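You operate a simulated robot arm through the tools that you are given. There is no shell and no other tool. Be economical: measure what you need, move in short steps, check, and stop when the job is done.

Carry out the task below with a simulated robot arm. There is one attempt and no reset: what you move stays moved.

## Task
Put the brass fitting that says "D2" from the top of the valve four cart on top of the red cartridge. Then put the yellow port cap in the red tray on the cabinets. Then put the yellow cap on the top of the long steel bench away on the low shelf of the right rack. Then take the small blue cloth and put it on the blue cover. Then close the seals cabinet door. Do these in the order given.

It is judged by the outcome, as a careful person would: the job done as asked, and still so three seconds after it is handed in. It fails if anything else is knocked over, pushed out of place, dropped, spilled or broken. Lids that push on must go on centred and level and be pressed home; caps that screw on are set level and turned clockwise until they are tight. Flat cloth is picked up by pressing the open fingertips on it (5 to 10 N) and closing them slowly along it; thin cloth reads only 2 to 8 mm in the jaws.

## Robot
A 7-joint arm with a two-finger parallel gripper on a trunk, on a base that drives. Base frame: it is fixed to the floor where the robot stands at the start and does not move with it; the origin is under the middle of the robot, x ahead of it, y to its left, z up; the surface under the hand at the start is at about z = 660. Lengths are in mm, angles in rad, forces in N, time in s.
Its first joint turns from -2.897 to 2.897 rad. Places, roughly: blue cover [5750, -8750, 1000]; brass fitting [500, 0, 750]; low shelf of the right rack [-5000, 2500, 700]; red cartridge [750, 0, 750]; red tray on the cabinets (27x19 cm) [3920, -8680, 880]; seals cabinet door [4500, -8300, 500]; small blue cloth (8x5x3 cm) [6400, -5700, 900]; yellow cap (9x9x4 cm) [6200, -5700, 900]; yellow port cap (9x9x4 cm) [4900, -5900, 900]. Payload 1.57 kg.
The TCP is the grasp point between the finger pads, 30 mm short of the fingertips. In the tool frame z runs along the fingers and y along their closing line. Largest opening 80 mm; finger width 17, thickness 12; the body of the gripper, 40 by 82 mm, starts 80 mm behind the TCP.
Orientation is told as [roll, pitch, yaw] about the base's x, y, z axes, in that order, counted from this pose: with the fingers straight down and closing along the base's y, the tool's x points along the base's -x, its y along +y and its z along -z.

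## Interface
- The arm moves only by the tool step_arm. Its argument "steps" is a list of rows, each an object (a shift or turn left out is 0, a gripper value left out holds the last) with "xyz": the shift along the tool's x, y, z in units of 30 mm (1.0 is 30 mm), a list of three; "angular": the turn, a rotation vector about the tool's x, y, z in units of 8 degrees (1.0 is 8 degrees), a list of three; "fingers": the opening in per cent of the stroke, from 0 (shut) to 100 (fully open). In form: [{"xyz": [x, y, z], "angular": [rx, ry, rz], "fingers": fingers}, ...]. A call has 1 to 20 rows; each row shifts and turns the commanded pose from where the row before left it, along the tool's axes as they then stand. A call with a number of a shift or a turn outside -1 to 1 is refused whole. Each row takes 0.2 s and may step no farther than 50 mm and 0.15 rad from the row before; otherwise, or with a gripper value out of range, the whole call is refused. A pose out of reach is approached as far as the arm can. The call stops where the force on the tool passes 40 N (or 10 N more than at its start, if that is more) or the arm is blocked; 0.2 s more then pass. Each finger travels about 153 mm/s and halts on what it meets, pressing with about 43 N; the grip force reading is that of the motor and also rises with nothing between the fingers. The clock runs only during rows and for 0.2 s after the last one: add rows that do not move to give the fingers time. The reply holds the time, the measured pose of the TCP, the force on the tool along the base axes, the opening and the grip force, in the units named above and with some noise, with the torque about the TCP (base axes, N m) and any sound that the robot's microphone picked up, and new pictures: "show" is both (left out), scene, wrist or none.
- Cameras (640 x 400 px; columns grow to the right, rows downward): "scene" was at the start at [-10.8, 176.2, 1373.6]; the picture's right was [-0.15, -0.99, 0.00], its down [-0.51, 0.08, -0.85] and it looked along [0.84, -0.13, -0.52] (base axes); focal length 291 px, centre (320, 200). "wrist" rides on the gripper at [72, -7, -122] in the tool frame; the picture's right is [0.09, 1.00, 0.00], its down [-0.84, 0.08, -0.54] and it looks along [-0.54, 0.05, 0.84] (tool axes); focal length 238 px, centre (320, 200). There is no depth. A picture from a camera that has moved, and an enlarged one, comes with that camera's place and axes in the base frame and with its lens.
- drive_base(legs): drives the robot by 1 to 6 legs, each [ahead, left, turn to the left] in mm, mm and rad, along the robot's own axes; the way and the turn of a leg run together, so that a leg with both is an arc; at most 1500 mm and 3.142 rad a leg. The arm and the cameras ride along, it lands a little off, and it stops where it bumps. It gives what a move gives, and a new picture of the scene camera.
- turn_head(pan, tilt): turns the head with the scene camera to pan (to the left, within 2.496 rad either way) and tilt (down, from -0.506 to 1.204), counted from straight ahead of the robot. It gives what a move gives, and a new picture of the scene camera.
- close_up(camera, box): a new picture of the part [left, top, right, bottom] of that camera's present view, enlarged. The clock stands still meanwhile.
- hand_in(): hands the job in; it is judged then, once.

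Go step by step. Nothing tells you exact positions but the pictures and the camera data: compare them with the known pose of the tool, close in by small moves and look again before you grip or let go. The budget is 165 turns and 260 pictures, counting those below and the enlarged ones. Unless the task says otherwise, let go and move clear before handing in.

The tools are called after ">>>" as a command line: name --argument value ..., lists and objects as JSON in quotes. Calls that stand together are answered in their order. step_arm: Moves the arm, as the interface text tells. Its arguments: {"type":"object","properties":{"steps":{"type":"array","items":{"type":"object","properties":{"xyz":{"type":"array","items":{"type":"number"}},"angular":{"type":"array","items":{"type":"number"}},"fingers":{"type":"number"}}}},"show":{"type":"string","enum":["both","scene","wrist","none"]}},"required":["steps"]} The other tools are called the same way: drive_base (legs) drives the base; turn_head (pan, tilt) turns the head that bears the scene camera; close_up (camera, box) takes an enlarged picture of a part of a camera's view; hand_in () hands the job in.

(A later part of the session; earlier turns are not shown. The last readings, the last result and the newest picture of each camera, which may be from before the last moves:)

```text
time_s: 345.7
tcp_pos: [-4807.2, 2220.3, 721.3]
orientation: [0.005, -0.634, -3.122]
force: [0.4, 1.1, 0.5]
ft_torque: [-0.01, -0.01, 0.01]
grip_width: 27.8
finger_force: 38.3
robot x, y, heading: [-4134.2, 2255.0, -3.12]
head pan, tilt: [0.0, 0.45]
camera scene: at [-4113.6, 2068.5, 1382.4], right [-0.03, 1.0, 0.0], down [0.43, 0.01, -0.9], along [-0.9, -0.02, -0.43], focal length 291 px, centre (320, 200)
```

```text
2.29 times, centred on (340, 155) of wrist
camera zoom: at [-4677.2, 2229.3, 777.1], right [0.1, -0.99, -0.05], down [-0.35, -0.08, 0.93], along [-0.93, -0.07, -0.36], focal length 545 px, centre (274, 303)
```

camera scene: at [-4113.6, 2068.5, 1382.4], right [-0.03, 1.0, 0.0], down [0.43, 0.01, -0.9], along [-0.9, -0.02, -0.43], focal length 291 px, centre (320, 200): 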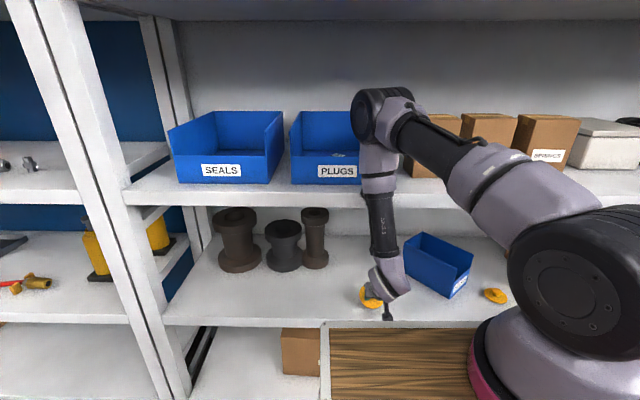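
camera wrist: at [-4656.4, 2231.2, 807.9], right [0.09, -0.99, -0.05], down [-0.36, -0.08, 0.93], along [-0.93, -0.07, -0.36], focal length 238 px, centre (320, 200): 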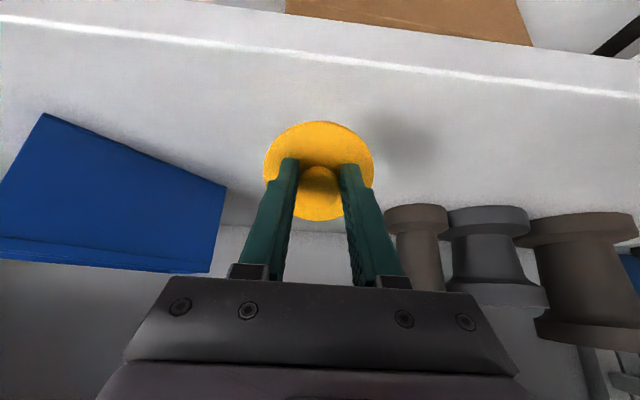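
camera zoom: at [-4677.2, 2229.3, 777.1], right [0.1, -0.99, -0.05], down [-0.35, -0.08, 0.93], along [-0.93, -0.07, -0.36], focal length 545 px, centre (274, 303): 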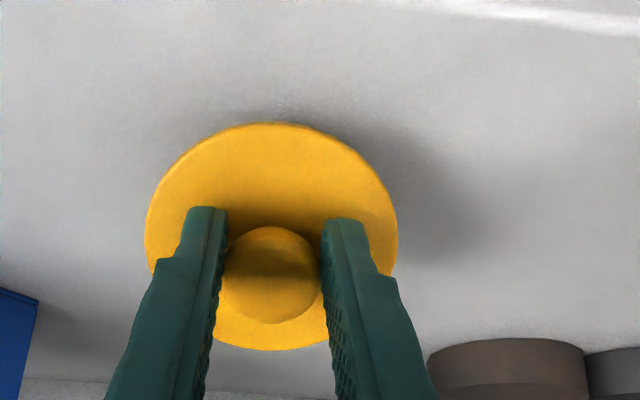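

The base was nudged back (scene camera shifted 7 mm): the forearm is touching the upper shelf's lip. I retreat 20 mm at once and check that nothing moved.

>>> step_arm --steps '[{"xyz": [0.27, 0, -0.196]}, {"xyz": [0.27, 0, -0.196]}, {}]' --show "scene"

>>> close_up --camera "scene" --box '[260, 60, 480, 340]'

```text
time_s: 346.5
tcp_pos: [-4790.2, 2224.3, 713.5]
orientation: [0.001, -0.626, -3.127]
force: [0.7, 1.4, -0.3]
ft_torque: [0.02, 0.0, -0.02]
grip_width: 27.5
finger_force: 38.0
robot x, y, heading: [-4135.6, 2257.5, -3.117]
head pan, tilt: [0.0, 0.45]
camera scene: at [-4120.9, 2069.3, 1382.5], right [-0.02, 1.0, 0.0], down [0.43, 0.01, -0.9], along [-0.9, -0.02, -0.43], focal length 291 px, centre (320, 200)
```

scene: 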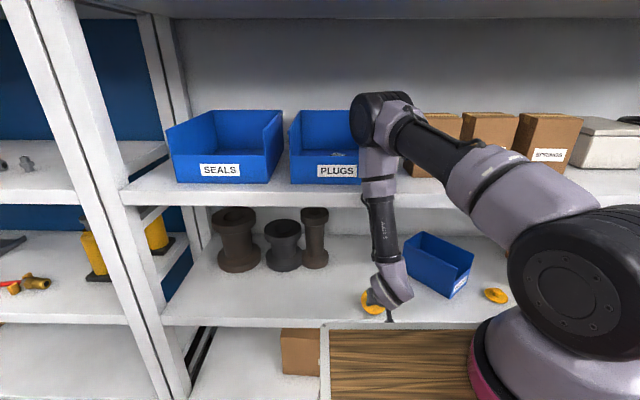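

```text
1.43 times, centred on (370, 200) of scene
camera zoom: at [-4120.9, 2069.3, 1382.5], right [-0.02, 1.0, 0.0], down [0.43, 0.01, -0.9], along [-0.9, -0.02, -0.43], focal length 415 px, centre (249, 200)
```

zoom: 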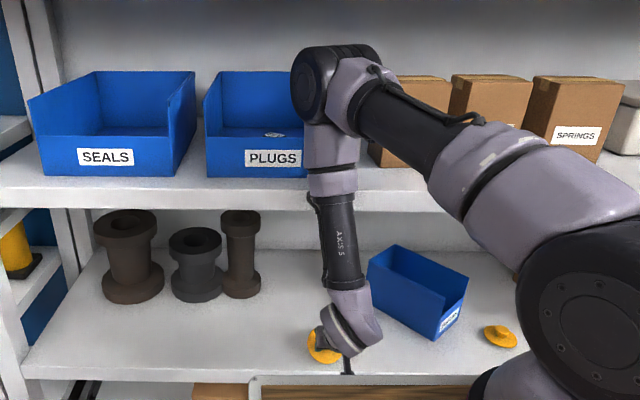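

Base is back to normal and the shelf items are unmoved. For a better arm posture I raise slightly, back the base 110 mm, and re-extend so that the forearm slopes away from the rack.

>>> step_arm --steps '[{"xyz": [-0.2, 0, -0.27]}, {"xyz": [-0.2, 0, -0.27]}, {"xyz": [-0.2, 0, -0.27]}]' --show "none"

>>> drive_base --legs '[[-110, 0, -0.02]]'

>>> step_arm --steps '[{"xyz": [-0.54, 0, 0.39]}, {"xyz": [-0.54, 0, 0.39]}, {"xyz": [-0.54, 0, 0.39]}, {"xyz": [-0.54, 0, 0.39]}, {}]'

```text
time_s: 347.3
tcp_pos: [-4789.7, 2223.2, 746.4]
orientation: [0.001, -0.626, -3.124]
force: [0.1, -0.4, 0.0]
ft_torque: [-0.03, 0.0, 0.03]
grip_width: 27.8
finger_force: 38.7
robot x, y, heading: [-4134.3, 2258.3, -3.12]
head pan, tilt: [0.0, 0.45]
```

```text
time_s: 348.5
tcp_pos: [-4678.3, 2236.4, 746.0]
orientation: [0.003, -0.626, 3.141]
force: [-0.1, -0.6, -0.4]
ft_torque: [0.04, -0.02, 0.03]
grip_width: 27.7
finger_force: 38.2
robot x, y, heading: [-4022.3, 2259.5, -3.131]
head pan, tilt: [0.0, 0.45]
camera scene: at [-4011.9, 2070.4, 1382.5], right [-0.01, 1.0, 0.0], down [0.44, 0.0, -0.9], along [-0.9, -0.01, -0.44], focal length 291 px, centre (320, 200)
```

scene: 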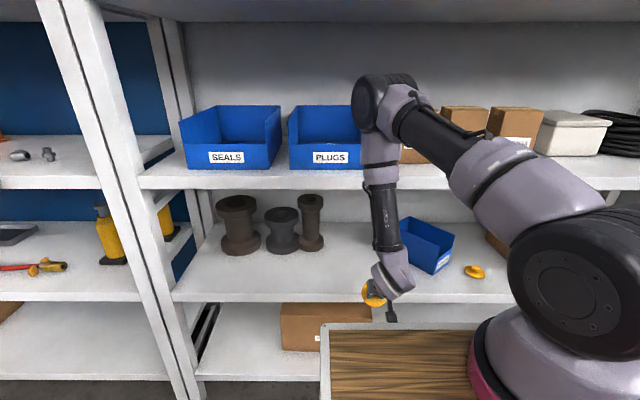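

```text
time_s: 349.7
tcp_pos: [-4759.7, 2237.4, 746.0]
orientation: [0.0, -0.627, 3.142]
force: [0.1, -0.1, -0.1]
ft_torque: [-0.01, -0.01, 0.02]
grip_width: 27.7
finger_force: 38.3
robot x, y, heading: [-4016.1, 2258.2, -3.134]
head pan, tilt: [0.0, 0.45]
camera scene: at [-4011.9, 2070.4, 1382.5], right [-0.01, 1.0, 0.0], down [0.44, 0.0, -0.9], along [-0.9, -0.01, -0.44], focal length 291 px, centre (320, 200)
camera wrist: at [-4629.7, 2243.3, 802.8], right [0.08, -1.0, -0.05], down [-0.36, -0.08, 0.93], along [-0.93, -0.05, -0.36], focal length 238 px, centre (320, 200)
```

scene: 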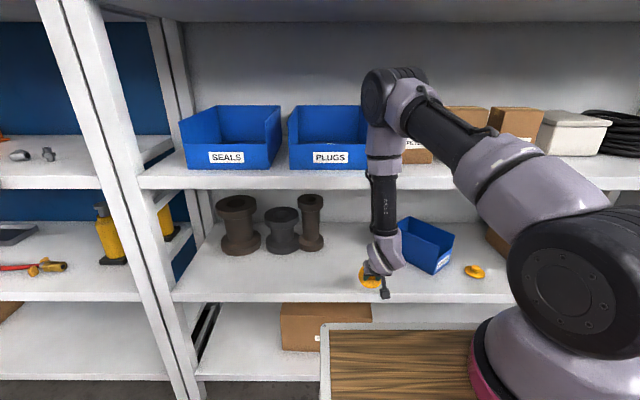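
wrist: 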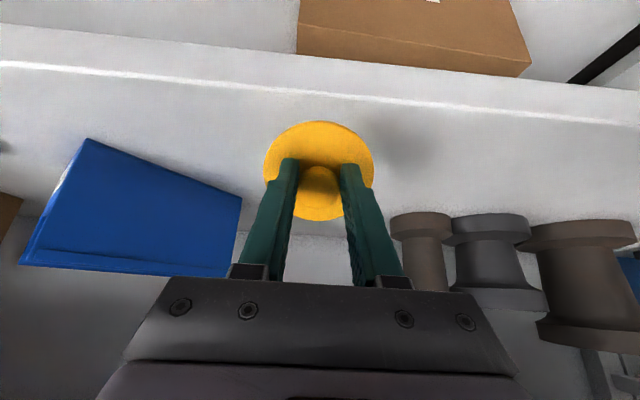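

>>> close_up --camera "scene" --box '[300, 220, 420, 320]'

```text
4.00 times, centred on (360, 270) of scene
camera zoom: at [-4011.9, 2070.4, 1382.5], right [-0.01, 1.0, 0.0], down [0.44, 0.0, -0.9], along [-0.9, -0.01, -0.44], focal length 1163 px, centre (160, -80)
```

zoom: 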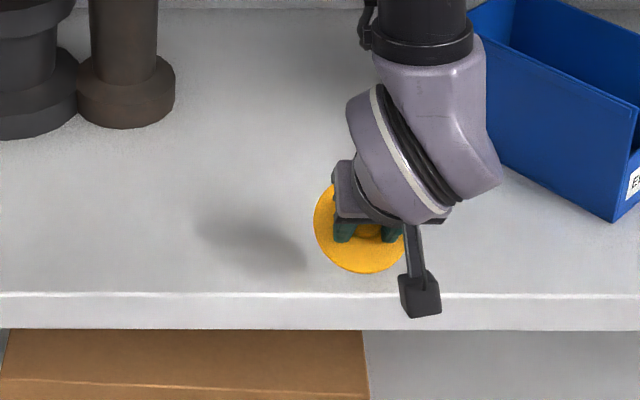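

Two scene views with a 109 mm baseline give the shelf edge at x≈-4772, z≈660. I advance 65 mm deeper, watching the base, then lower.

>>> step_arm --steps '[{"xyz": [-0.439, 0, 0.318]}, {"xyz": [-0.439, 0, 0.318]}, {"xyz": [-0.439, 0, 0.318]}, {"xyz": [-0.439, 0, 0.318]}, {"xyz": [0.059, 0, 0.081]}, {"xyz": [0.059, 0, 0.081]}, {"xyz": [0.059, 0, 0.081]}, {"xyz": [0.059, 0, 0.081]}, {"xyz": [0.059, 0, 0.081]}, {}]' --show "scene"

>>> close_up --camera "scene" --box '[300, 220, 420, 320]'

```text
time_s: 351.9
tcp_pos: [-4822.1, 2237.0, 729.8]
orientation: [0.0, -0.626, 3.14]
force: [0.4, -0.2, -0.7]
ft_torque: [-0.02, -0.02, 0.0]
grip_width: 27.8
finger_force: 38.5
robot x, y, heading: [-4024.1, 2255.2, -3.135]
head pan, tilt: [0.0, 0.45]
camera scene: at [-4012.0, 2070.4, 1382.5], right [-0.01, 1.0, 0.0], down [0.44, 0.0, -0.9], along [-0.9, -0.01, -0.44], focal length 291 px, centre (320, 200)
```

scene: 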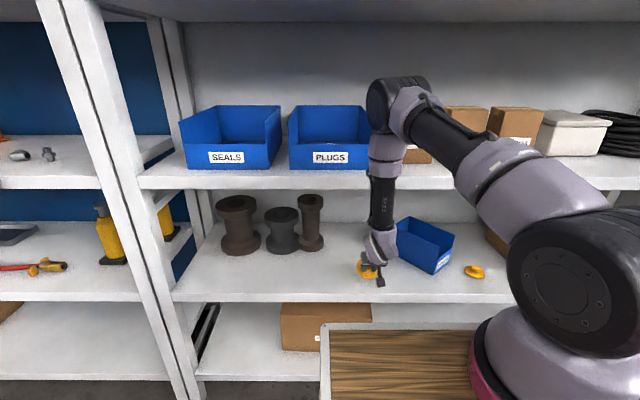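

```text
4.00 times, centred on (360, 270) of scene
camera zoom: at [-4012.0, 2070.4, 1382.5], right [-0.01, 1.0, 0.0], down [0.44, 0.0, -0.9], along [-0.9, -0.01, -0.44], focal length 1163 px, centre (160, -80)
```

zoom: 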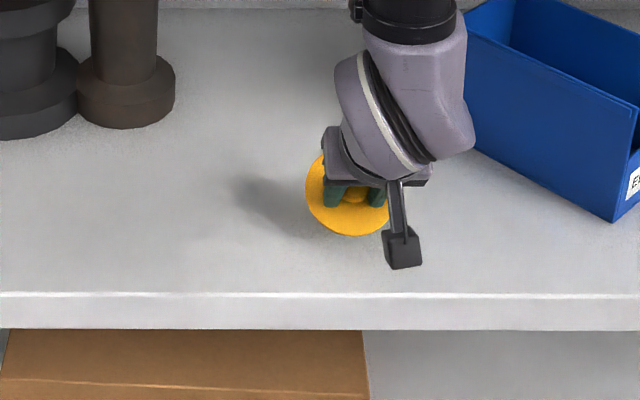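

>>> step_arm --steps '[{"xyz": [0.059, 0, 0.081]}, {"xyz": [0.059, 0, 0.081]}, {"xyz": [0.059, 0, 0.081]}, {"xyz": [0.059, 0, 0.081]}, {"xyz": [0.059, 0, 0.081]}, {}]' --show "wrist"

>>> close_up --camera "scene" --box '[300, 220, 420, 320]'

```text
time_s: 353.3
tcp_pos: [-4821.7, 2235.0, 716.8]
orientation: [0.002, -0.626, 3.143]
force: [-1.0, -0.5, -0.9]
ft_torque: [0.02, 0.0, 0.04]
grip_width: 27.6
finger_force: 38.2
robot x, y, heading: [-4026.4, 2264.0, -3.138]
head pan, tilt: [0.0, 0.45]
camera wrist: at [-4692.9, 2243.1, 773.1], right [0.08, -1.0, -0.05], down [-0.36, -0.08, 0.93], along [-0.93, -0.05, -0.36], focal length 238 px, centre (320, 200)
```

wrist: 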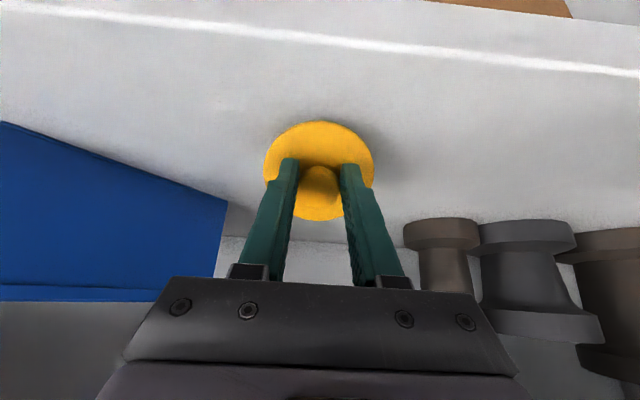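

```text
4.00 times, centred on (360, 270) of scene
camera zoom: at [-4012.0, 2070.4, 1382.5], right [-0.01, 1.0, 0.0], down [0.44, 0.0, -0.9], along [-0.9, -0.01, -0.44], focal length 1163 px, centre (160, -80)
```

zoom: 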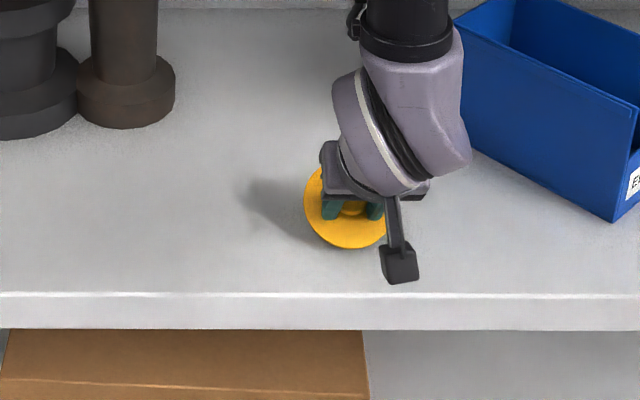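

Shadow is nearly joined to the cap. I continue in small steps.

>>> step_arm --steps '[{"xyz": [0.059, 0, 0.081]}, {"xyz": [0.059, 0, 0.081]}, {"xyz": [0.04, 0, 0.054]}, {}]' --show "none"

>>> close_up --camera "wrist" --box '[220, 90, 420, 230]'

```text
time_s: 354.3
tcp_pos: [-4822.8, 2236.4, 708.7]
orientation: [0.003, -0.627, 3.143]
force: [0.3, 0.7, 5.4]
ft_torque: [-0.04, -0.07, -0.01]
grip_width: 27.8
finger_force: 38.2
robot x, y, heading: [-4023.7, 2261.0, -3.132]
head pan, tilt: [0.0, 0.45]
```

```text
2.86 times, centred on (320, 160) of wrist
camera zoom: at [-4692.5, 2243.4, 765.6], right [0.08, -1.0, -0.05], down [-0.36, -0.08, 0.93], along [-0.93, -0.05, -0.36], focal length 681 px, centre (320, 314)
```

zoom: 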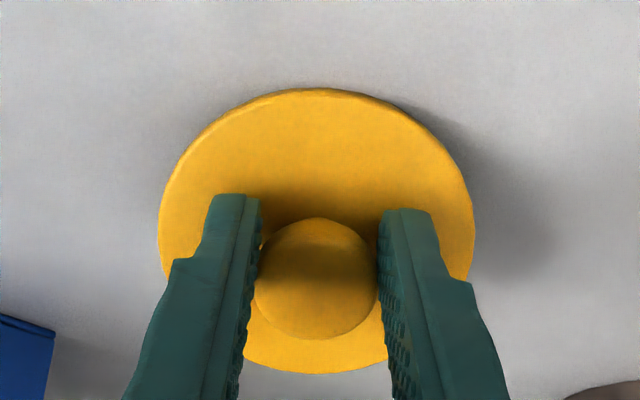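

Near rim touches (5 N). Now I follow an arc, forward and down, to let the cap swing flat within the grip.

>>> step_arm --steps '[{"xyz": [-0.128, 0, 0.171]}, {"xyz": [-0.115, 0, 0.182]}, {"xyz": [-0.103, 0, 0.182]}, {}]' --show "none"

>>> close_up --camera "wrist" --box '[220, 90, 420, 230]'

>>> close_up --camera "scene" --box '[300, 220, 420, 320]'

```text
time_s: 355.3
tcp_pos: [-4840.3, 2234.9, 702.7]
orientation: [0.003, -0.63, 3.141]
force: [7.2, -2.2, 33.2]
ft_torque: [-0.1, -0.56, 0.0]
grip_width: 27.5
finger_force: 38.1
robot x, y, heading: [-4021.6, 2256.0, -3.136]
head pan, tilt: [0.0, 0.45]
```

```text
2.86 times, centred on (320, 160) of wrist
camera zoom: at [-4710.5, 2242.9, 759.7], right [0.08, -1.0, -0.05], down [-0.36, -0.08, 0.93], along [-0.93, -0.05, -0.36], focal length 681 px, centre (320, 314)
```

zoom: 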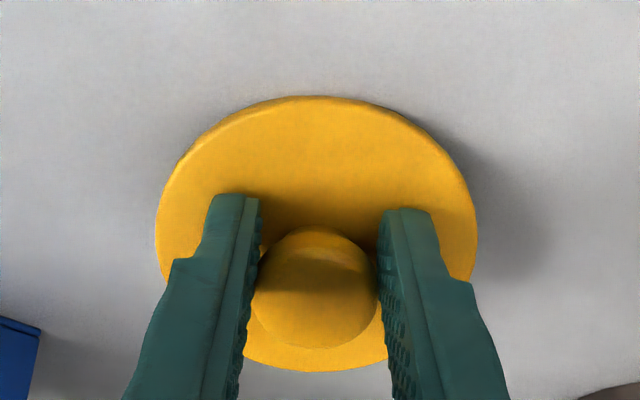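

```text
4.00 times, centred on (360, 270) of scene
camera zoom: at [-4010.5, 2070.4, 1382.5], right [-0.01, 1.0, 0.0], down [0.43, 0.0, -0.9], along [-0.9, -0.01, -0.43], focal length 1163 px, centre (160, -80)
```

zoom: 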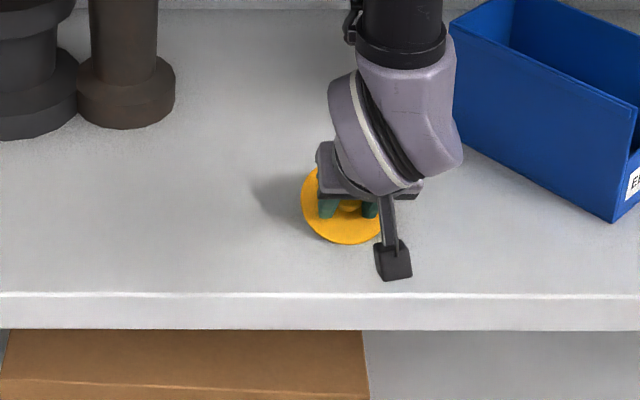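

It swings a little but the grip friction is high (33 N). I ease the load and open just slightly so that the cap settles flat between the fingers.

>>> step_arm --steps '[{"xyz": [-0.03, 0, -0.045]}, {"xyz": [-0.01, 0, -0.015]}, {"fingers": 36}, {"fingers": 37}, {"fingers": 38}, {}]' --show "none"

>>> close_up --camera "wrist" --box '[220, 90, 420, 230]'

>>> close_up --camera "scene" --box '[300, 220, 420, 320]'

```text
time_s: 356.7
tcp_pos: [-4841.3, 2237.5, 703.4]
orientation: [0.002, -0.627, 3.142]
force: [0.4, -0.3, 0.2]
ft_torque: [0.03, 0.01, -0.02]
grip_width: 30.4
finger_force: 0.0
robot x, y, heading: [-4019.4, 2263.4, -3.135]
head pan, tilt: [0.0, 0.45]
```

```text
2.86 times, centred on (320, 160) of wrist
camera zoom: at [-4710.6, 2243.2, 760.0], right [0.08, -1.0, -0.05], down [-0.36, -0.08, 0.93], along [-0.93, -0.05, -0.36], focal length 681 px, centre (320, 314)
```

zoom: 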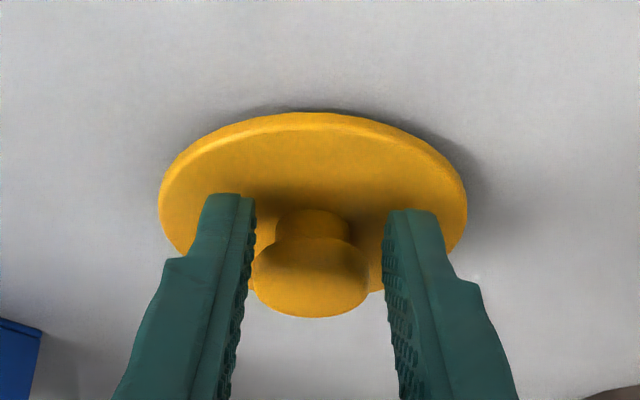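

```text
4.00 times, centred on (360, 270) of scene
camera zoom: at [-4012.0, 2070.4, 1382.5], right [-0.01, 1.0, 0.0], down [0.44, 0.0, -0.9], along [-0.9, -0.01, -0.44], focal length 1163 px, centre (160, -80)
```

zoom: 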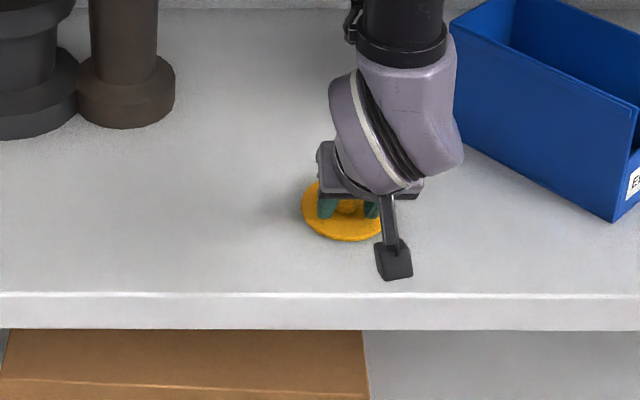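

The cap lies flat on the shelf. I open and withdraw along the tool axis, then away from the rack.

>>> step_arm --steps '[{"fingers": 50}, {"fingers": 60}, {"xyz": [0, 0, -0.3]}, {"xyz": [0, 0, -0.5]}, {"xyz": [0.4, 0, -0.7]}, {"xyz": [0.6, 0, -0.6]}, {"xyz": [0.8, 0, -0.55]}, {"xyz": [0.8, 0, -0.55]}, {"xyz": [0.8, 0, -0.55]}, {"xyz": [0.8, 0, -0.55]}]'

>>> close_up --camera "scene" --box '[160, 90, 560, 340]'

```text
time_s: 358.9
tcp_pos: [-4662.7, 2234.9, 733.7]
orientation: [0.003, -0.627, 3.142]
force: [-0.6, 0.0, -0.4]
ft_torque: [0.02, -0.01, 0.01]
grip_width: 48.0
finger_force: 0.2
robot x, y, heading: [-4023.4, 2260.7, -3.136]
head pan, tilt: [0.0, 0.45]
camera scene: at [-4012.1, 2070.4, 1382.5], right [-0.01, 1.0, 0.0], down [0.44, 0.0, -0.9], along [-0.9, -0.01, -0.44], focal length 291 px, centre (320, 200)
camera wrist: at [-4533.1, 2242.7, 790.8], right [0.08, -1.0, -0.05], down [-0.36, -0.08, 0.93], along [-0.93, -0.05, -0.36], focal length 238 px, centre (320, 200)
```

scene: 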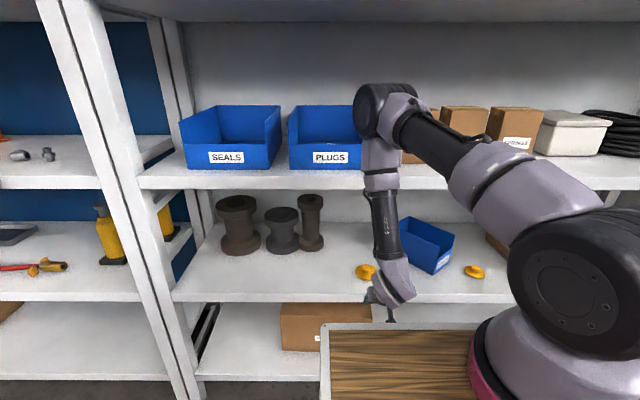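
wrist: 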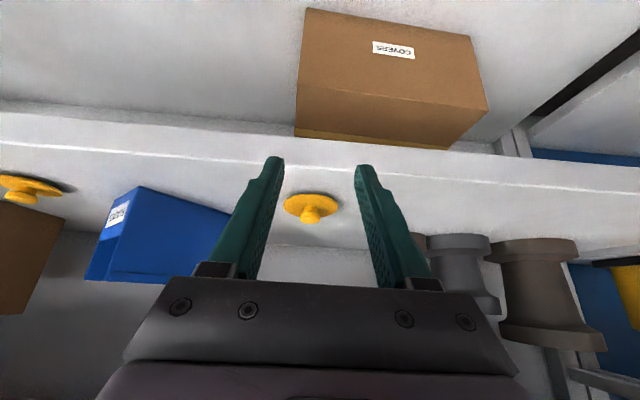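

```text
1.60 times, centred on (360, 215) of scene
camera zoom: at [-4012.1, 2070.4, 1382.5], right [-0.01, 1.0, 0.0], down [0.44, 0.0, -0.9], along [-0.9, -0.01, -0.44], focal length 465 px, centre (256, 176)
```

zoom: 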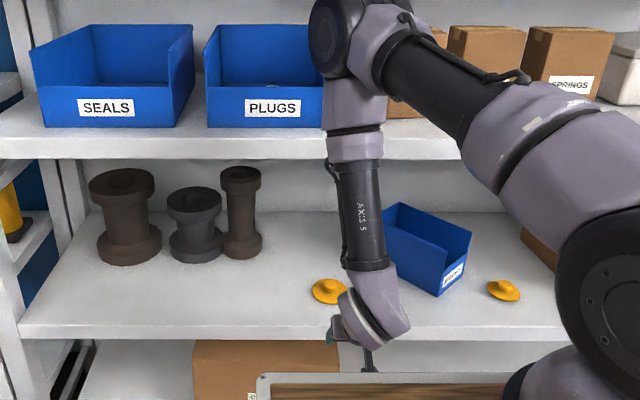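

Job three is done: the cap sits on the low shelf, nothing else moved. I straighten the hand, raise it, and start back.

>>> step_arm --steps '[{"xyz": [0.4, 0, -0.3], "angular": [0, 0.9, 0]}, {"xyz": [0.4, 0, -0.3], "angular": [0, 0.9, 0]}, {"xyz": [0.4, 0, -0.3], "angular": [0, 0.9, 0]}, {"xyz": [0.2, 0, -0.4], "angular": [0, 0.9, 0]}, {"xyz": [0, 0, -0.6], "angular": [0, 0.86, 0]}, {"xyz": [0, 0, -0.9]}, {"xyz": [0, 0, -0.9]}, {"xyz": [0, 0, -0.9]}, {"xyz": [0, 0, -0.9]}, {"xyz": [0, 0, -0.9]}, {"xyz": [0, 0, -0.9]}, {"xyz": [0, 0, -0.9]}]' --show "none"

>>> drive_base --legs '[[0, 0, 1.565], [0, -230, 0], [800, 0, 0], [780, 0, 0]]'

```text
time_s: 361.5
tcp_pos: [-4606.1, 2238.0, 957.6]
orientation: [0.001, -0.003, -3.141]
force: [0.0, 1.1, -0.9]
ft_torque: [-0.03, -0.01, 0.01]
grip_width: 47.7
finger_force: 0.0
robot x, y, heading: [-4022.5, 2261.1, -3.134]
head pan, tilt: [0.0, 0.45]
```

```text
time_s: 374.7
tcp_pos: [-4262.4, 103.0, 956.4]
orientation: [0.001, -0.004, -1.603]
force: [0.4, -0.3, -0.9]
ft_torque: [0.01, -0.01, 0.0]
grip_width: 48.2
finger_force: 0.2
robot x, y, heading: [-4269.6, 687.0, -1.602]
head pan, tilt: [0.0, 0.45]
camera scene: at [-4076.6, 690.8, 1382.5], right [-1.0, 0.02, 0.0], down [0.01, 0.44, -0.9], along [-0.02, -0.9, -0.44], focal length 291 px, centre (320, 200)
```

scene: 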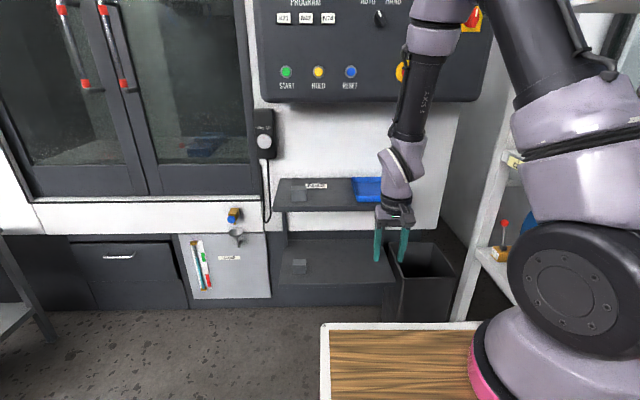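

The machine front is ahead; I sidestep left, turn to face +x, and drive back down the corridor.

>>> drive_base --legs '[[0, 320, 0], [0, 0, 1.602], [1500, 0, 0], [1500, 0, 0]]'

```text
time_s: 394.8
tcp_pos: [-351.9, 827.4, 956.7]
orientation: [0.001, -0.003, 0.06]
force: [-0.1, -0.3, 0.1]
ft_torque: [0.03, -0.05, -0.05]
grip_width: 48.0
finger_force: 0.0
robot x, y, heading: [-934.7, 767.6, 0.067]
head pan, tilt: [0.0, 0.45]
camera scene: at [-952.8, 959.2, 1382.5], right [0.06, -1.0, 0.0], down [-0.43, -0.03, -0.9], along [0.9, 0.06, -0.44], focal length 291 px, centre (320, 200)
```

scene: 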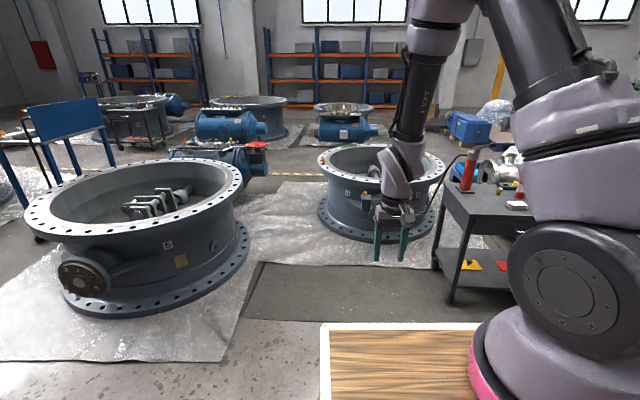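

>>> drive_base --legs '[[480, 0, 0], [0, 0, -1.638], [1500, 0, 0], [1500, 0, 0]]'

```text
time_s: 415.7
tcp_pos: [-383.6, -2786.3, 956.3]
orientation: [0.001, -0.005, -1.584]
force: [0.4, -0.6, 0.3]
ft_torque: [0.02, -0.02, -0.01]
grip_width: 48.2
finger_force: 0.0
robot x, y, heading: [-396.7, -2197.7, -1.58]
head pan, tilt: [0.0, 0.45]
camera scene: at [-208.0, -2194.9, 1382.5], right [-1.0, 0.01, 0.0], down [0.0, 0.44, -0.9], along [-0.01, -0.9, -0.44], focal length 291 px, centre (320, 200)
```

scene: 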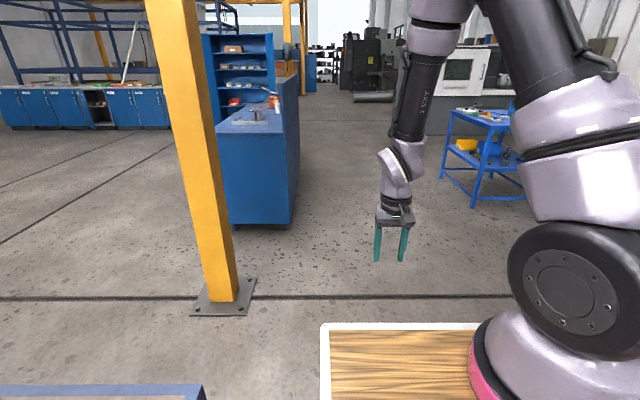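

Bench side is at x≈0, so I shift right 110 mm and continue south.

>>> drive_base --legs '[[0, -110, 0.009], [1500, 0, 0], [1500, 0, 0], [1500, 0, 0], [750, 0, 0]]'

```text
time_s: 441.5
tcp_pos: [-657.3, -8016.6, 956.5]
orientation: [0.002, -0.004, -1.618]
force: [0.6, -0.2, -0.2]
ft_torque: [-0.02, 0.0, 0.01]
grip_width: 48.0
finger_force: 0.1
robot x, y, heading: [-656.0, -7433.5, -1.615]
head pan, tilt: [0.0, 0.45]
camera scene: at [-463.3, -7432.7, 1382.5], right [-1.0, 0.04, 0.0], down [0.02, 0.43, -0.9], along [-0.04, -0.9, -0.44], focal length 291 px, centre (320, 200)
```

scene: 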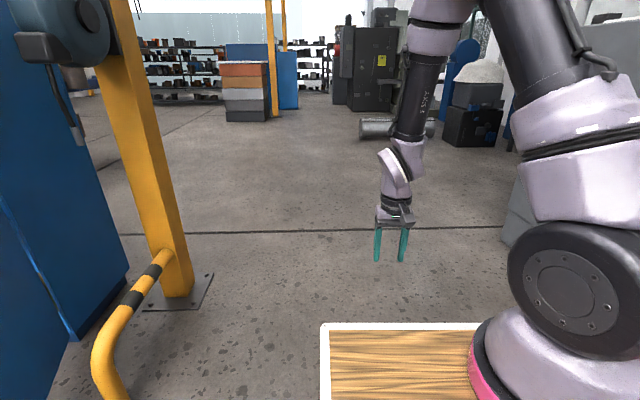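

>>> drive_base --legs '[[0, 0, 1.615], [1500, 0, 0], [1500, 0, 0]]'

```text
time_s: 459.8
tcp_pos: [2911.8, -7483.7, 957.4]
orientation: [0.001, -0.004, -0.035]
force: [0.7, 1.0, -0.3]
ft_torque: [-0.01, -0.01, 0.04]
grip_width: 48.2
finger_force: 0.1
robot x, y, heading: [2327.1, -7488.0, -0.029]
head pan, tilt: [0.0, 0.45]
camera scene: at [2325.4, -7295.3, 1382.5], right [-0.03, -1.0, 0.0], down [-0.44, 0.01, -0.9], along [0.9, -0.03, -0.44], focal length 291 px, centre (320, 200)
```

scene: 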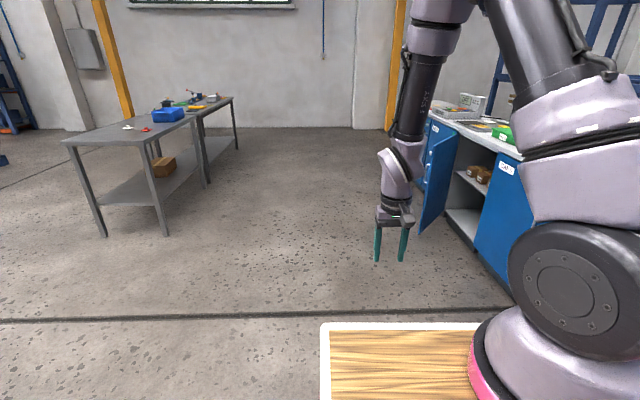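

>>> step_arm --steps '[{"xyz": [0, 0, -0.9], "fingers": 100}, {"xyz": [0, 0, -0.9]}, {"xyz": [0, 0, -0.9]}]' --show "none"

>>> drive_base --legs '[[0, 0, 0.03], [1330, 240, 0], [1330, 240, 0], [1330, 240, 0], [0, 0, 1.571]]'

```text
time_s: 460.6
tcp_pos: [2912.1, -7482.5, 1038.3]
orientation: [0.002, -0.005, -0.035]
force: [-0.1, 0.2, -0.2]
ft_torque: [0.0, 0.01, 0.02]
grip_width: 80.0
finger_force: 0.1
robot x, y, heading: [2326.3, -7486.3, -0.03]
head pan, tilt: [0.0, 0.45]
```

```text
time_s: 484.3
tcp_pos: [6279.1, -6182.7, 1038.8]
orientation: [0.002, -0.004, 1.584]
force: [-0.1, 1.0, -0.8]
ft_torque: [0.01, -0.02, 0.0]
grip_width: 79.7
finger_force: 0.1
robot x, y, heading: [6311.0, -6765.1, 1.588]
head pan, tilt: [0.0, 0.45]
camera scene: at [6120.5, -6778.1, 1382.5], right [1.0, 0.02, 0.0], down [0.01, -0.44, -0.9], along [-0.02, 0.9, -0.44], focal length 291 px, centre (320, 200)
```

scene: 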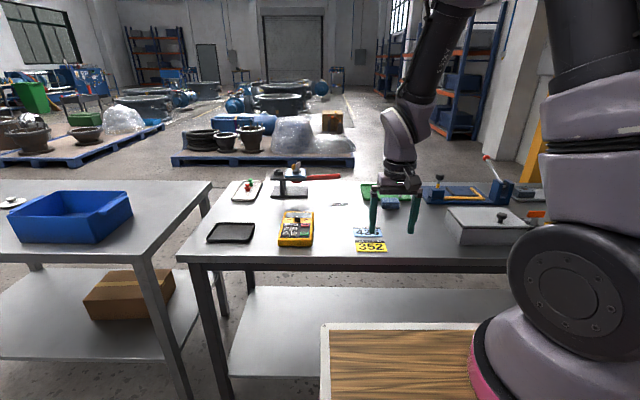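

The cloth is at about (6374,-5736). I drive 215 mm closer and move the hand over it, rotated so the fingers close across its 5 cm side.

>>> drive_base --legs '[[215, 0, -0.017]]'

>>> close_up --camera "scene" --box '[340, 170, 500, 270]'

```text
time_s: 485.9
tcp_pos: [6286.3, -5969.3, 1039.3]
orientation: [0.001, -0.003, 1.564]
force: [0.2, 0.3, 0.0]
ft_torque: [0.01, 0.0, -0.01]
grip_width: 79.8
finger_force: 0.0
robot x, y, heading: [6305.7, -6553.9, 1.573]
head pan, tilt: [0.0, 0.45]
camera scene: at [6118.2, -6561.7, 1382.5], right [1.0, 0.0, 0.0], down [0.0, -0.44, -0.9], along [0.0, 0.9, -0.44], focal length 291 px, centre (320, 200)
```

scene: 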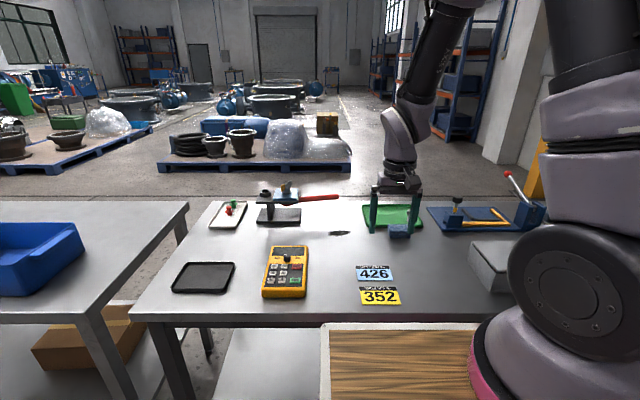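

```text
4.00 times, centred on (420, 220) of scene
camera zoom: at [6118.2, -6561.7, 1382.5], right [1.0, 0.0, 0.0], down [0.0, -0.44, -0.9], along [0.0, 0.9, -0.44], focal length 1163 px, centre (-80, 120)
```

zoom: 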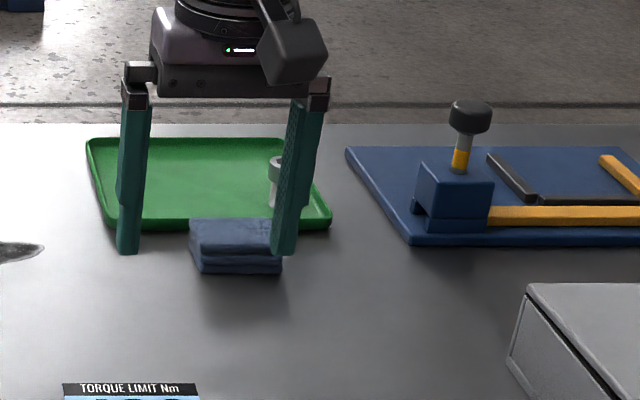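

>>> step_arm --steps '[{"angular": [0, 0, 0.9375]}, {"angular": [0, 0, 0.9375]}, {"angular": [0, 0, 0.9375]}, {"angular": [0, 0, 0.9375]}, {"angular": [0, 0, 0.9375]}, {"angular": [0, 0, 0.9375]}, {"angular": [0, 0, 0.9375]}, {"angular": [0, 0, 0.9375]}, {"angular": [0, 0, 0.9375]}, {"angular": [0, 0, 0.9375]}, {"angular": [0, 0, 0.9375]}, {"angular": [0, 0, 0.9375]}, {"xyz": [-0.4, 0.975, 0]}, {"xyz": [-0.4, 0.975, 0]}, {"xyz": [-0.4, 0.975, 0]}, {"xyz": [-0.4, 0.975, 0]}, {"xyz": [-0.4, 0.975, 0]}, {"xyz": [-0.4, 0.975, 0.2]}, {"xyz": [-0.4, 0.975, 0.5]}, {"xyz": [-0.4, 0.975, 0.5]}]' --show "wrist"

```text
time_s: 490.1
tcp_pos: [6384.5, -5734.4, 1002.1]
orientation: [0.003, 0.002, -0.004]
force: [0.4, -0.1, -0.4]
ft_torque: [0.02, 0.0, -0.01]
grip_width: 80.1
finger_force: 0.1
robot x, y, heading: [6307.8, -6552.6, 1.578]
head pan, tilt: [0.0, 0.45]
camera wrist: at [6312.9, -5741.6, 1124.9], right [-0.09, 1.0, 0.0], down [0.84, 0.07, 0.54], along [0.54, 0.05, -0.84], focal length 238 px, centre (320, 200)
```

wrist: 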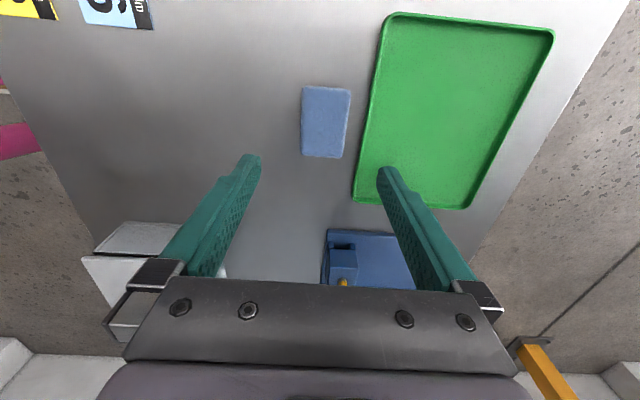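

The cloth spans y -5753…-5706 with about 22 mm free to the green tray, enough for a finger. I centre on (6376,-5730) and descend part-way with 56 mm opening.

>>> step_arm --steps '[{"xyz": [0.28, 0.15, 0.6], "fingers": 70}, {"xyz": [0, 0, 0.7]}, {"xyz": [0, 0, 0.7]}, {"xyz": [0, 0, 0.6]}, {}]' --show "wrist"

>>> close_up --camera "scene" --box '[350, 180, 446, 260]'

```text
time_s: 491.3
tcp_pos: [6375.9, -5730.7, 924.5]
orientation: [0.004, 0.003, -0.004]
force: [0.3, -0.9, 0.4]
ft_torque: [0.01, 0.0, 0.02]
grip_width: 56.1
finger_force: 0.1
robot x, y, heading: [6309.4, -6553.0, 1.576]
head pan, tilt: [0.0, 0.45]
camera wrist: at [6303.9, -5737.9, 1047.0], right [-0.09, 1.0, 0.0], down [0.84, 0.07, 0.54], along [0.54, 0.05, -0.84], focal length 238 px, centre (320, 200)
```

wrist: 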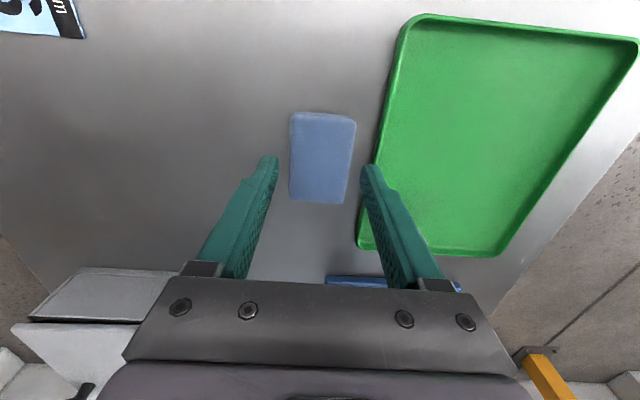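

```text
5.00 times, centred on (398, 220) of scene
camera zoom: at [6118.2, -6561.8, 1382.5], right [1.0, 0.0, 0.0], down [0.0, -0.44, -0.9], along [0.0, 0.9, -0.44], focal length 1454 px, centre (-70, 100)
```

zoom: 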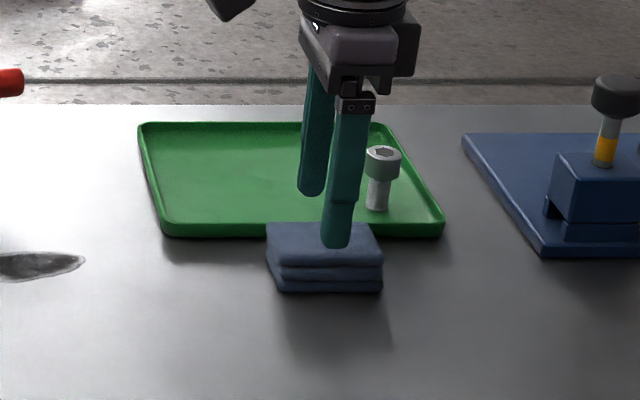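

>>> step_arm --steps '[{"xyz": [0, -0.03, 0.2], "fingers": 68}, {"xyz": [0, 0, 0.25]}, {"xyz": [0, 0, 0.25]}, {"xyz": [0, 0, 0.25]}, {"xyz": [0, 0, 0.1]}, {}]' --show "none"

>>> close_up --camera "wrist" --box '[240, 100, 420, 240]'

>>> close_up --camera "scene" --box '[350, 180, 446, 260]'

```text
time_s: 492.7
tcp_pos: [6376.0, -5730.4, 895.4]
orientation: [0.005, 0.003, -0.005]
force: [0.8, 0.3, -0.3]
ft_torque: [-0.01, -0.01, 0.02]
grip_width: 54.4
finger_force: 0.2
robot x, y, heading: [6310.3, -6553.5, 1.568]
head pan, tilt: [0.0, 0.45]
```

```text
2.86 times, centred on (330, 170) of wrist
camera zoom: at [6303.9, -5738.5, 1016.5], right [-0.09, 1.0, 0.0], down [0.84, 0.07, 0.54], along [0.54, 0.05, -0.84], focal length 681 px, centre (291, 286)
```

zoom: 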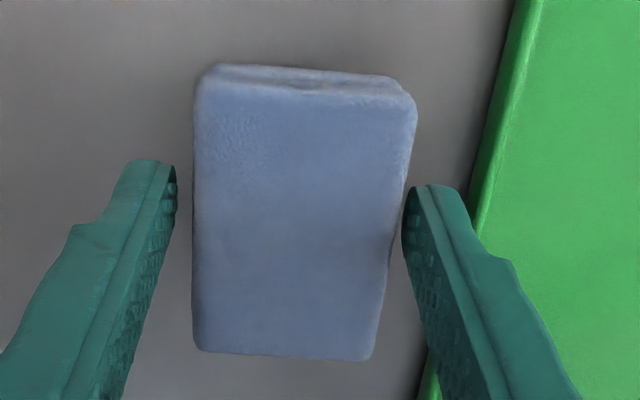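

```text
5.00 times, centred on (398, 220) of scene
camera zoom: at [6118.2, -6561.7, 1382.5], right [1.0, 0.0, 0.0], down [0.0, -0.44, -0.9], along [0.0, 0.9, -0.44], focal length 1454 px, centre (-70, 100)
```

zoom: 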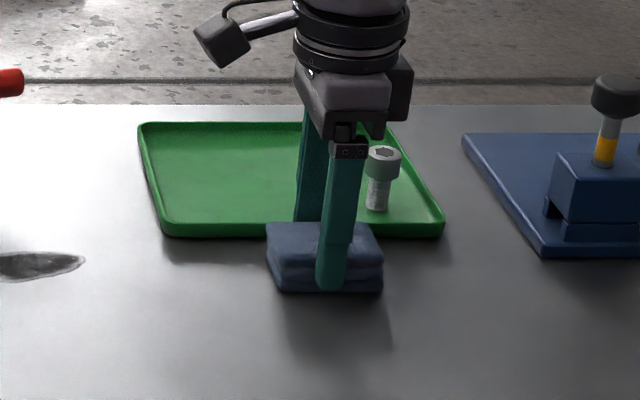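

The fingers straddle the cloth with clearance to the tray. I close slowly.

>>> step_arm --steps '[{"fingers": 60}, {"fingers": 55}, {"fingers": 50}, {"fingers": 45}, {"fingers": 40}, {"fingers": 35}, {"fingers": 30}, {}]' --show "none"

>>> close_up --camera "wrist" --box '[240, 100, 420, 240]'

```text
time_s: 494.5
tcp_pos: [6375.5, -5731.3, 893.3]
orientation: [0.004, 0.001, -0.006]
force: [-0.2, -0.2, 0.0]
ft_torque: [0.0, 0.04, 0.01]
grip_width: 48.4
finger_force: 42.7
robot x, y, heading: [6308.8, -6557.8, 1.57]
head pan, tilt: [0.0, 0.45]
```

```text
2.86 times, centred on (330, 170) of wrist
camera zoom: at [6303.9, -5738.4, 1016.6], right [-0.09, 1.0, 0.0], down [0.84, 0.07, 0.54], along [0.54, 0.05, -0.84], focal length 681 px, centre (291, 286)
```

zoom: 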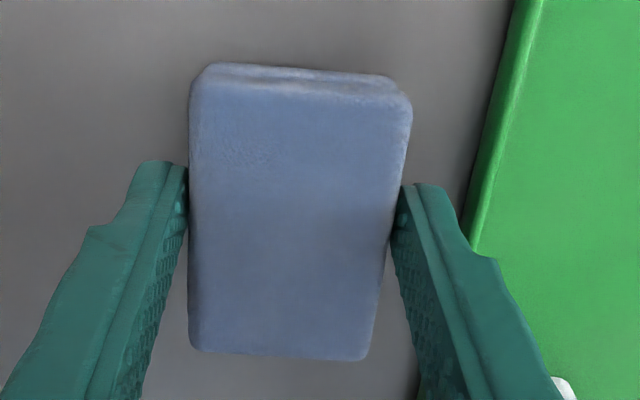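

Rigid grip at 48 mm. I lift it slowly and check.

>>> step_arm --steps '[{"xyz": [0, 0, -0.1], "fingers": 10}, {"xyz": [0, 0, -0.2]}, {"xyz": [0, 0, -0.3]}, {"xyz": [0, 0, -0.5]}, {"xyz": [0, 0, -0.6]}, {"xyz": [0, 0, -0.8]}, {"xyz": [0, 0, -0.8]}, {"xyz": [0, 0, -0.8]}]' --show "wrist"

>>> close_up --camera "scene" --box '[330, 160, 450, 260]'

```text
time_s: 496.3
tcp_pos: [6375.7, -5731.6, 1017.3]
orientation: [0.002, 0.001, -0.005]
force: [0.2, 0.3, -0.2]
ft_torque: [0.02, -0.02, 0.02]
grip_width: 48.6
finger_force: 42.9
robot x, y, heading: [6307.2, -6551.9, 1.573]
head pan, tilt: [0.0, 0.45]
camera wrist: at [6304.4, -5739.0, 1139.6], right [-0.09, 1.0, 0.0], down [0.84, 0.07, 0.54], along [0.54, 0.05, -0.84], focal length 238 px, centre (320, 200)
```

wrist: 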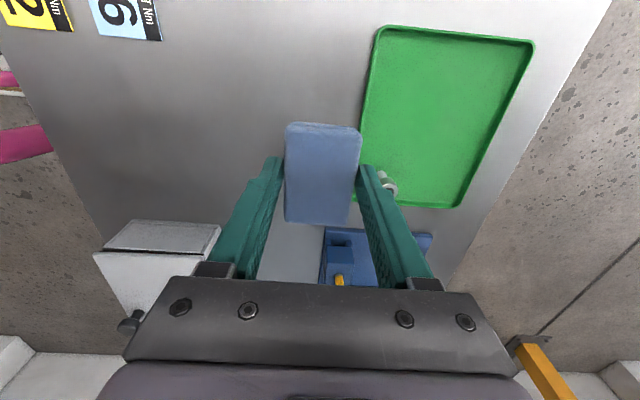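

```text
4.00 times, centred on (390, 210) of scene
camera zoom: at [6118.2, -6561.5, 1382.5], right [1.0, 0.0, 0.0], down [0.0, -0.44, -0.9], along [0.0, 0.9, -0.44], focal length 1163 px, centre (40, 160)
```

zoom: 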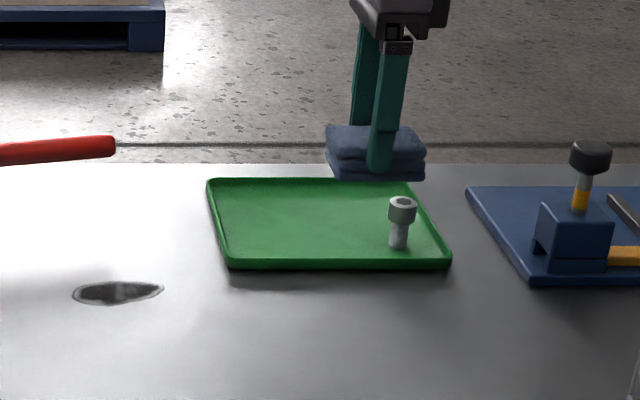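

The cloth is held, its neighbours untouched. I tuck the hand, back away and drive to the cabinets near x≈5800 to find the blue cover.

>>> step_arm --steps '[{"xyz": [0, -0.4, -0.3]}, {"xyz": [0, -0.8, -0.3]}, {"xyz": [0, -0.9, 0]}, {"xyz": [0, -0.9, 0]}, {"xyz": [0, -0.9, 0]}, {"xyz": [0, -0.9, 0]}, {"xyz": [0, -0.9, 0]}, {"xyz": [0, -0.9, 0]}, {"xyz": [0, -0.8, 0]}, {"xyz": [0, -0.5, 0]}]' --show "none"

>>> drive_base --legs '[[-450, 0, 0], [0, 0, 3.14], [300, -250, 0], [300, -250, 0]]'

```text
time_s: 498.5
tcp_pos: [6374.7, -5972.1, 1032.9]
orientation: [0.003, 0.002, -0.003]
force: [0.0, 1.0, -0.3]
ft_torque: [0.01, -0.01, 0.01]
grip_width: 48.8
finger_force: 43.0
robot x, y, heading: [6306.0, -6555.8, 1.577]
head pan, tilt: [0.0, 0.45]
```

```text
time_s: 512.7
tcp_pos: [5724.1, -8187.2, 1033.5]
orientation: [0.003, 0.001, 3.126]
force: [-0.1, 0.0, -0.8]
ft_torque: [0.0, 0.0, -0.01]
grip_width: 48.7
finger_force: 42.7
robot x, y, heading: [5799.4, -7606.3, -1.589]
head pan, tilt: [0.0, 0.45]
camera scene: at [5988.5, -7600.4, 1382.5], right [-1.0, 0.01, 0.0], down [0.0, 0.44, -0.9], along [-0.01, -0.9, -0.44], focal length 291 px, centre (320, 200)
```

scene: 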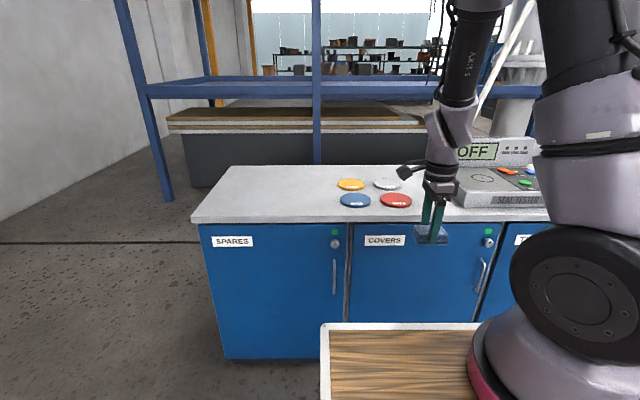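

Four round covers lie on the cabinet top: yellow, white, blue, red. I enlarge to be sure which is the blue cover.

>>> close_up --camera "scene" --box '[300, 140, 540, 290]'

```text
2.67 times, centred on (420, 215) of scene
camera zoom: at [5988.5, -7600.4, 1382.5], right [-1.0, 0.01, 0.0], down [0.0, 0.44, -0.9], along [-0.01, -0.9, -0.44], focal length 775 px, centre (53, 160)
```

zoom: 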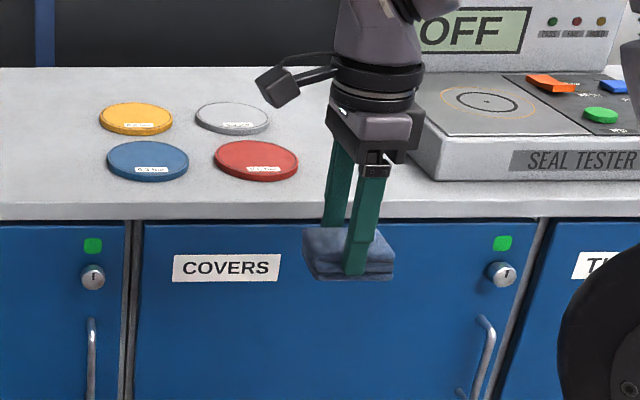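

The blue disc is at about (5834,-8617), 124 mm wide. I drive 230 mm closer and bring the cloth over it.

>>> drive_base --legs '[[230, 0, 0.018]]'

>>> close_up --camera "scene" --box '[280, 150, 480, 275]'

```text
time_s: 514.5
tcp_pos: [5732.7, -8420.3, 1033.5]
orientation: [0.004, 0.003, 3.141]
force: [-0.4, -0.1, 0.3]
ft_torque: [0.01, 0.0, 0.02]
grip_width: 48.4
finger_force: 42.9
robot x, y, heading: [5798.6, -7836.8, -1.564]
head pan, tilt: [0.0, 0.45]
camera scene: at [5987.7, -7829.6, 1382.5], right [-1.0, 0.0, 0.0], down [0.0, 0.44, -0.9], along [0.0, -0.9, -0.44], focal length 291 px, centre (320, 200)
```

scene: 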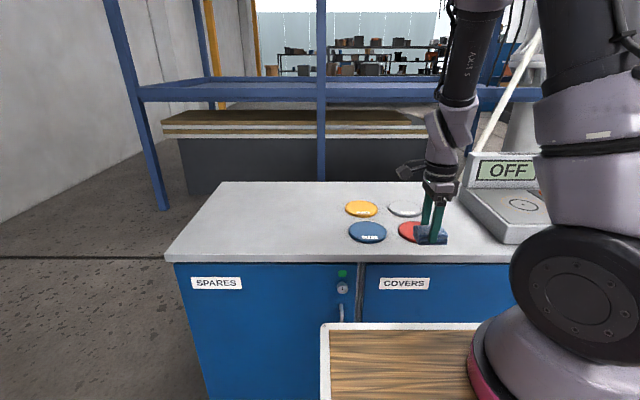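

```text
3.20 times, centred on (380, 212) of scene
camera zoom: at [5987.7, -7829.6, 1382.5], right [-1.0, 0.0, 0.0], down [0.0, 0.44, -0.9], along [0.0, -0.9, -0.44], focal length 930 px, centre (128, 160)
```

zoom: 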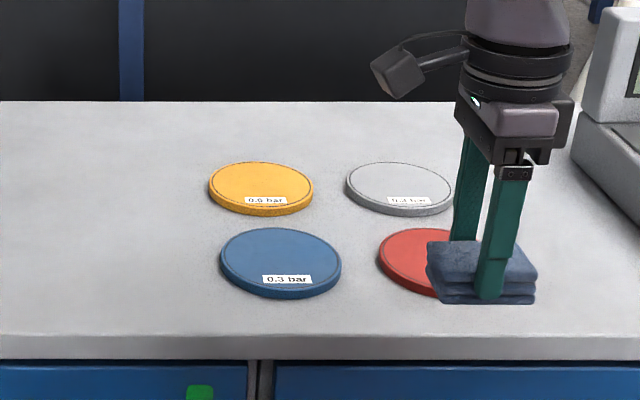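

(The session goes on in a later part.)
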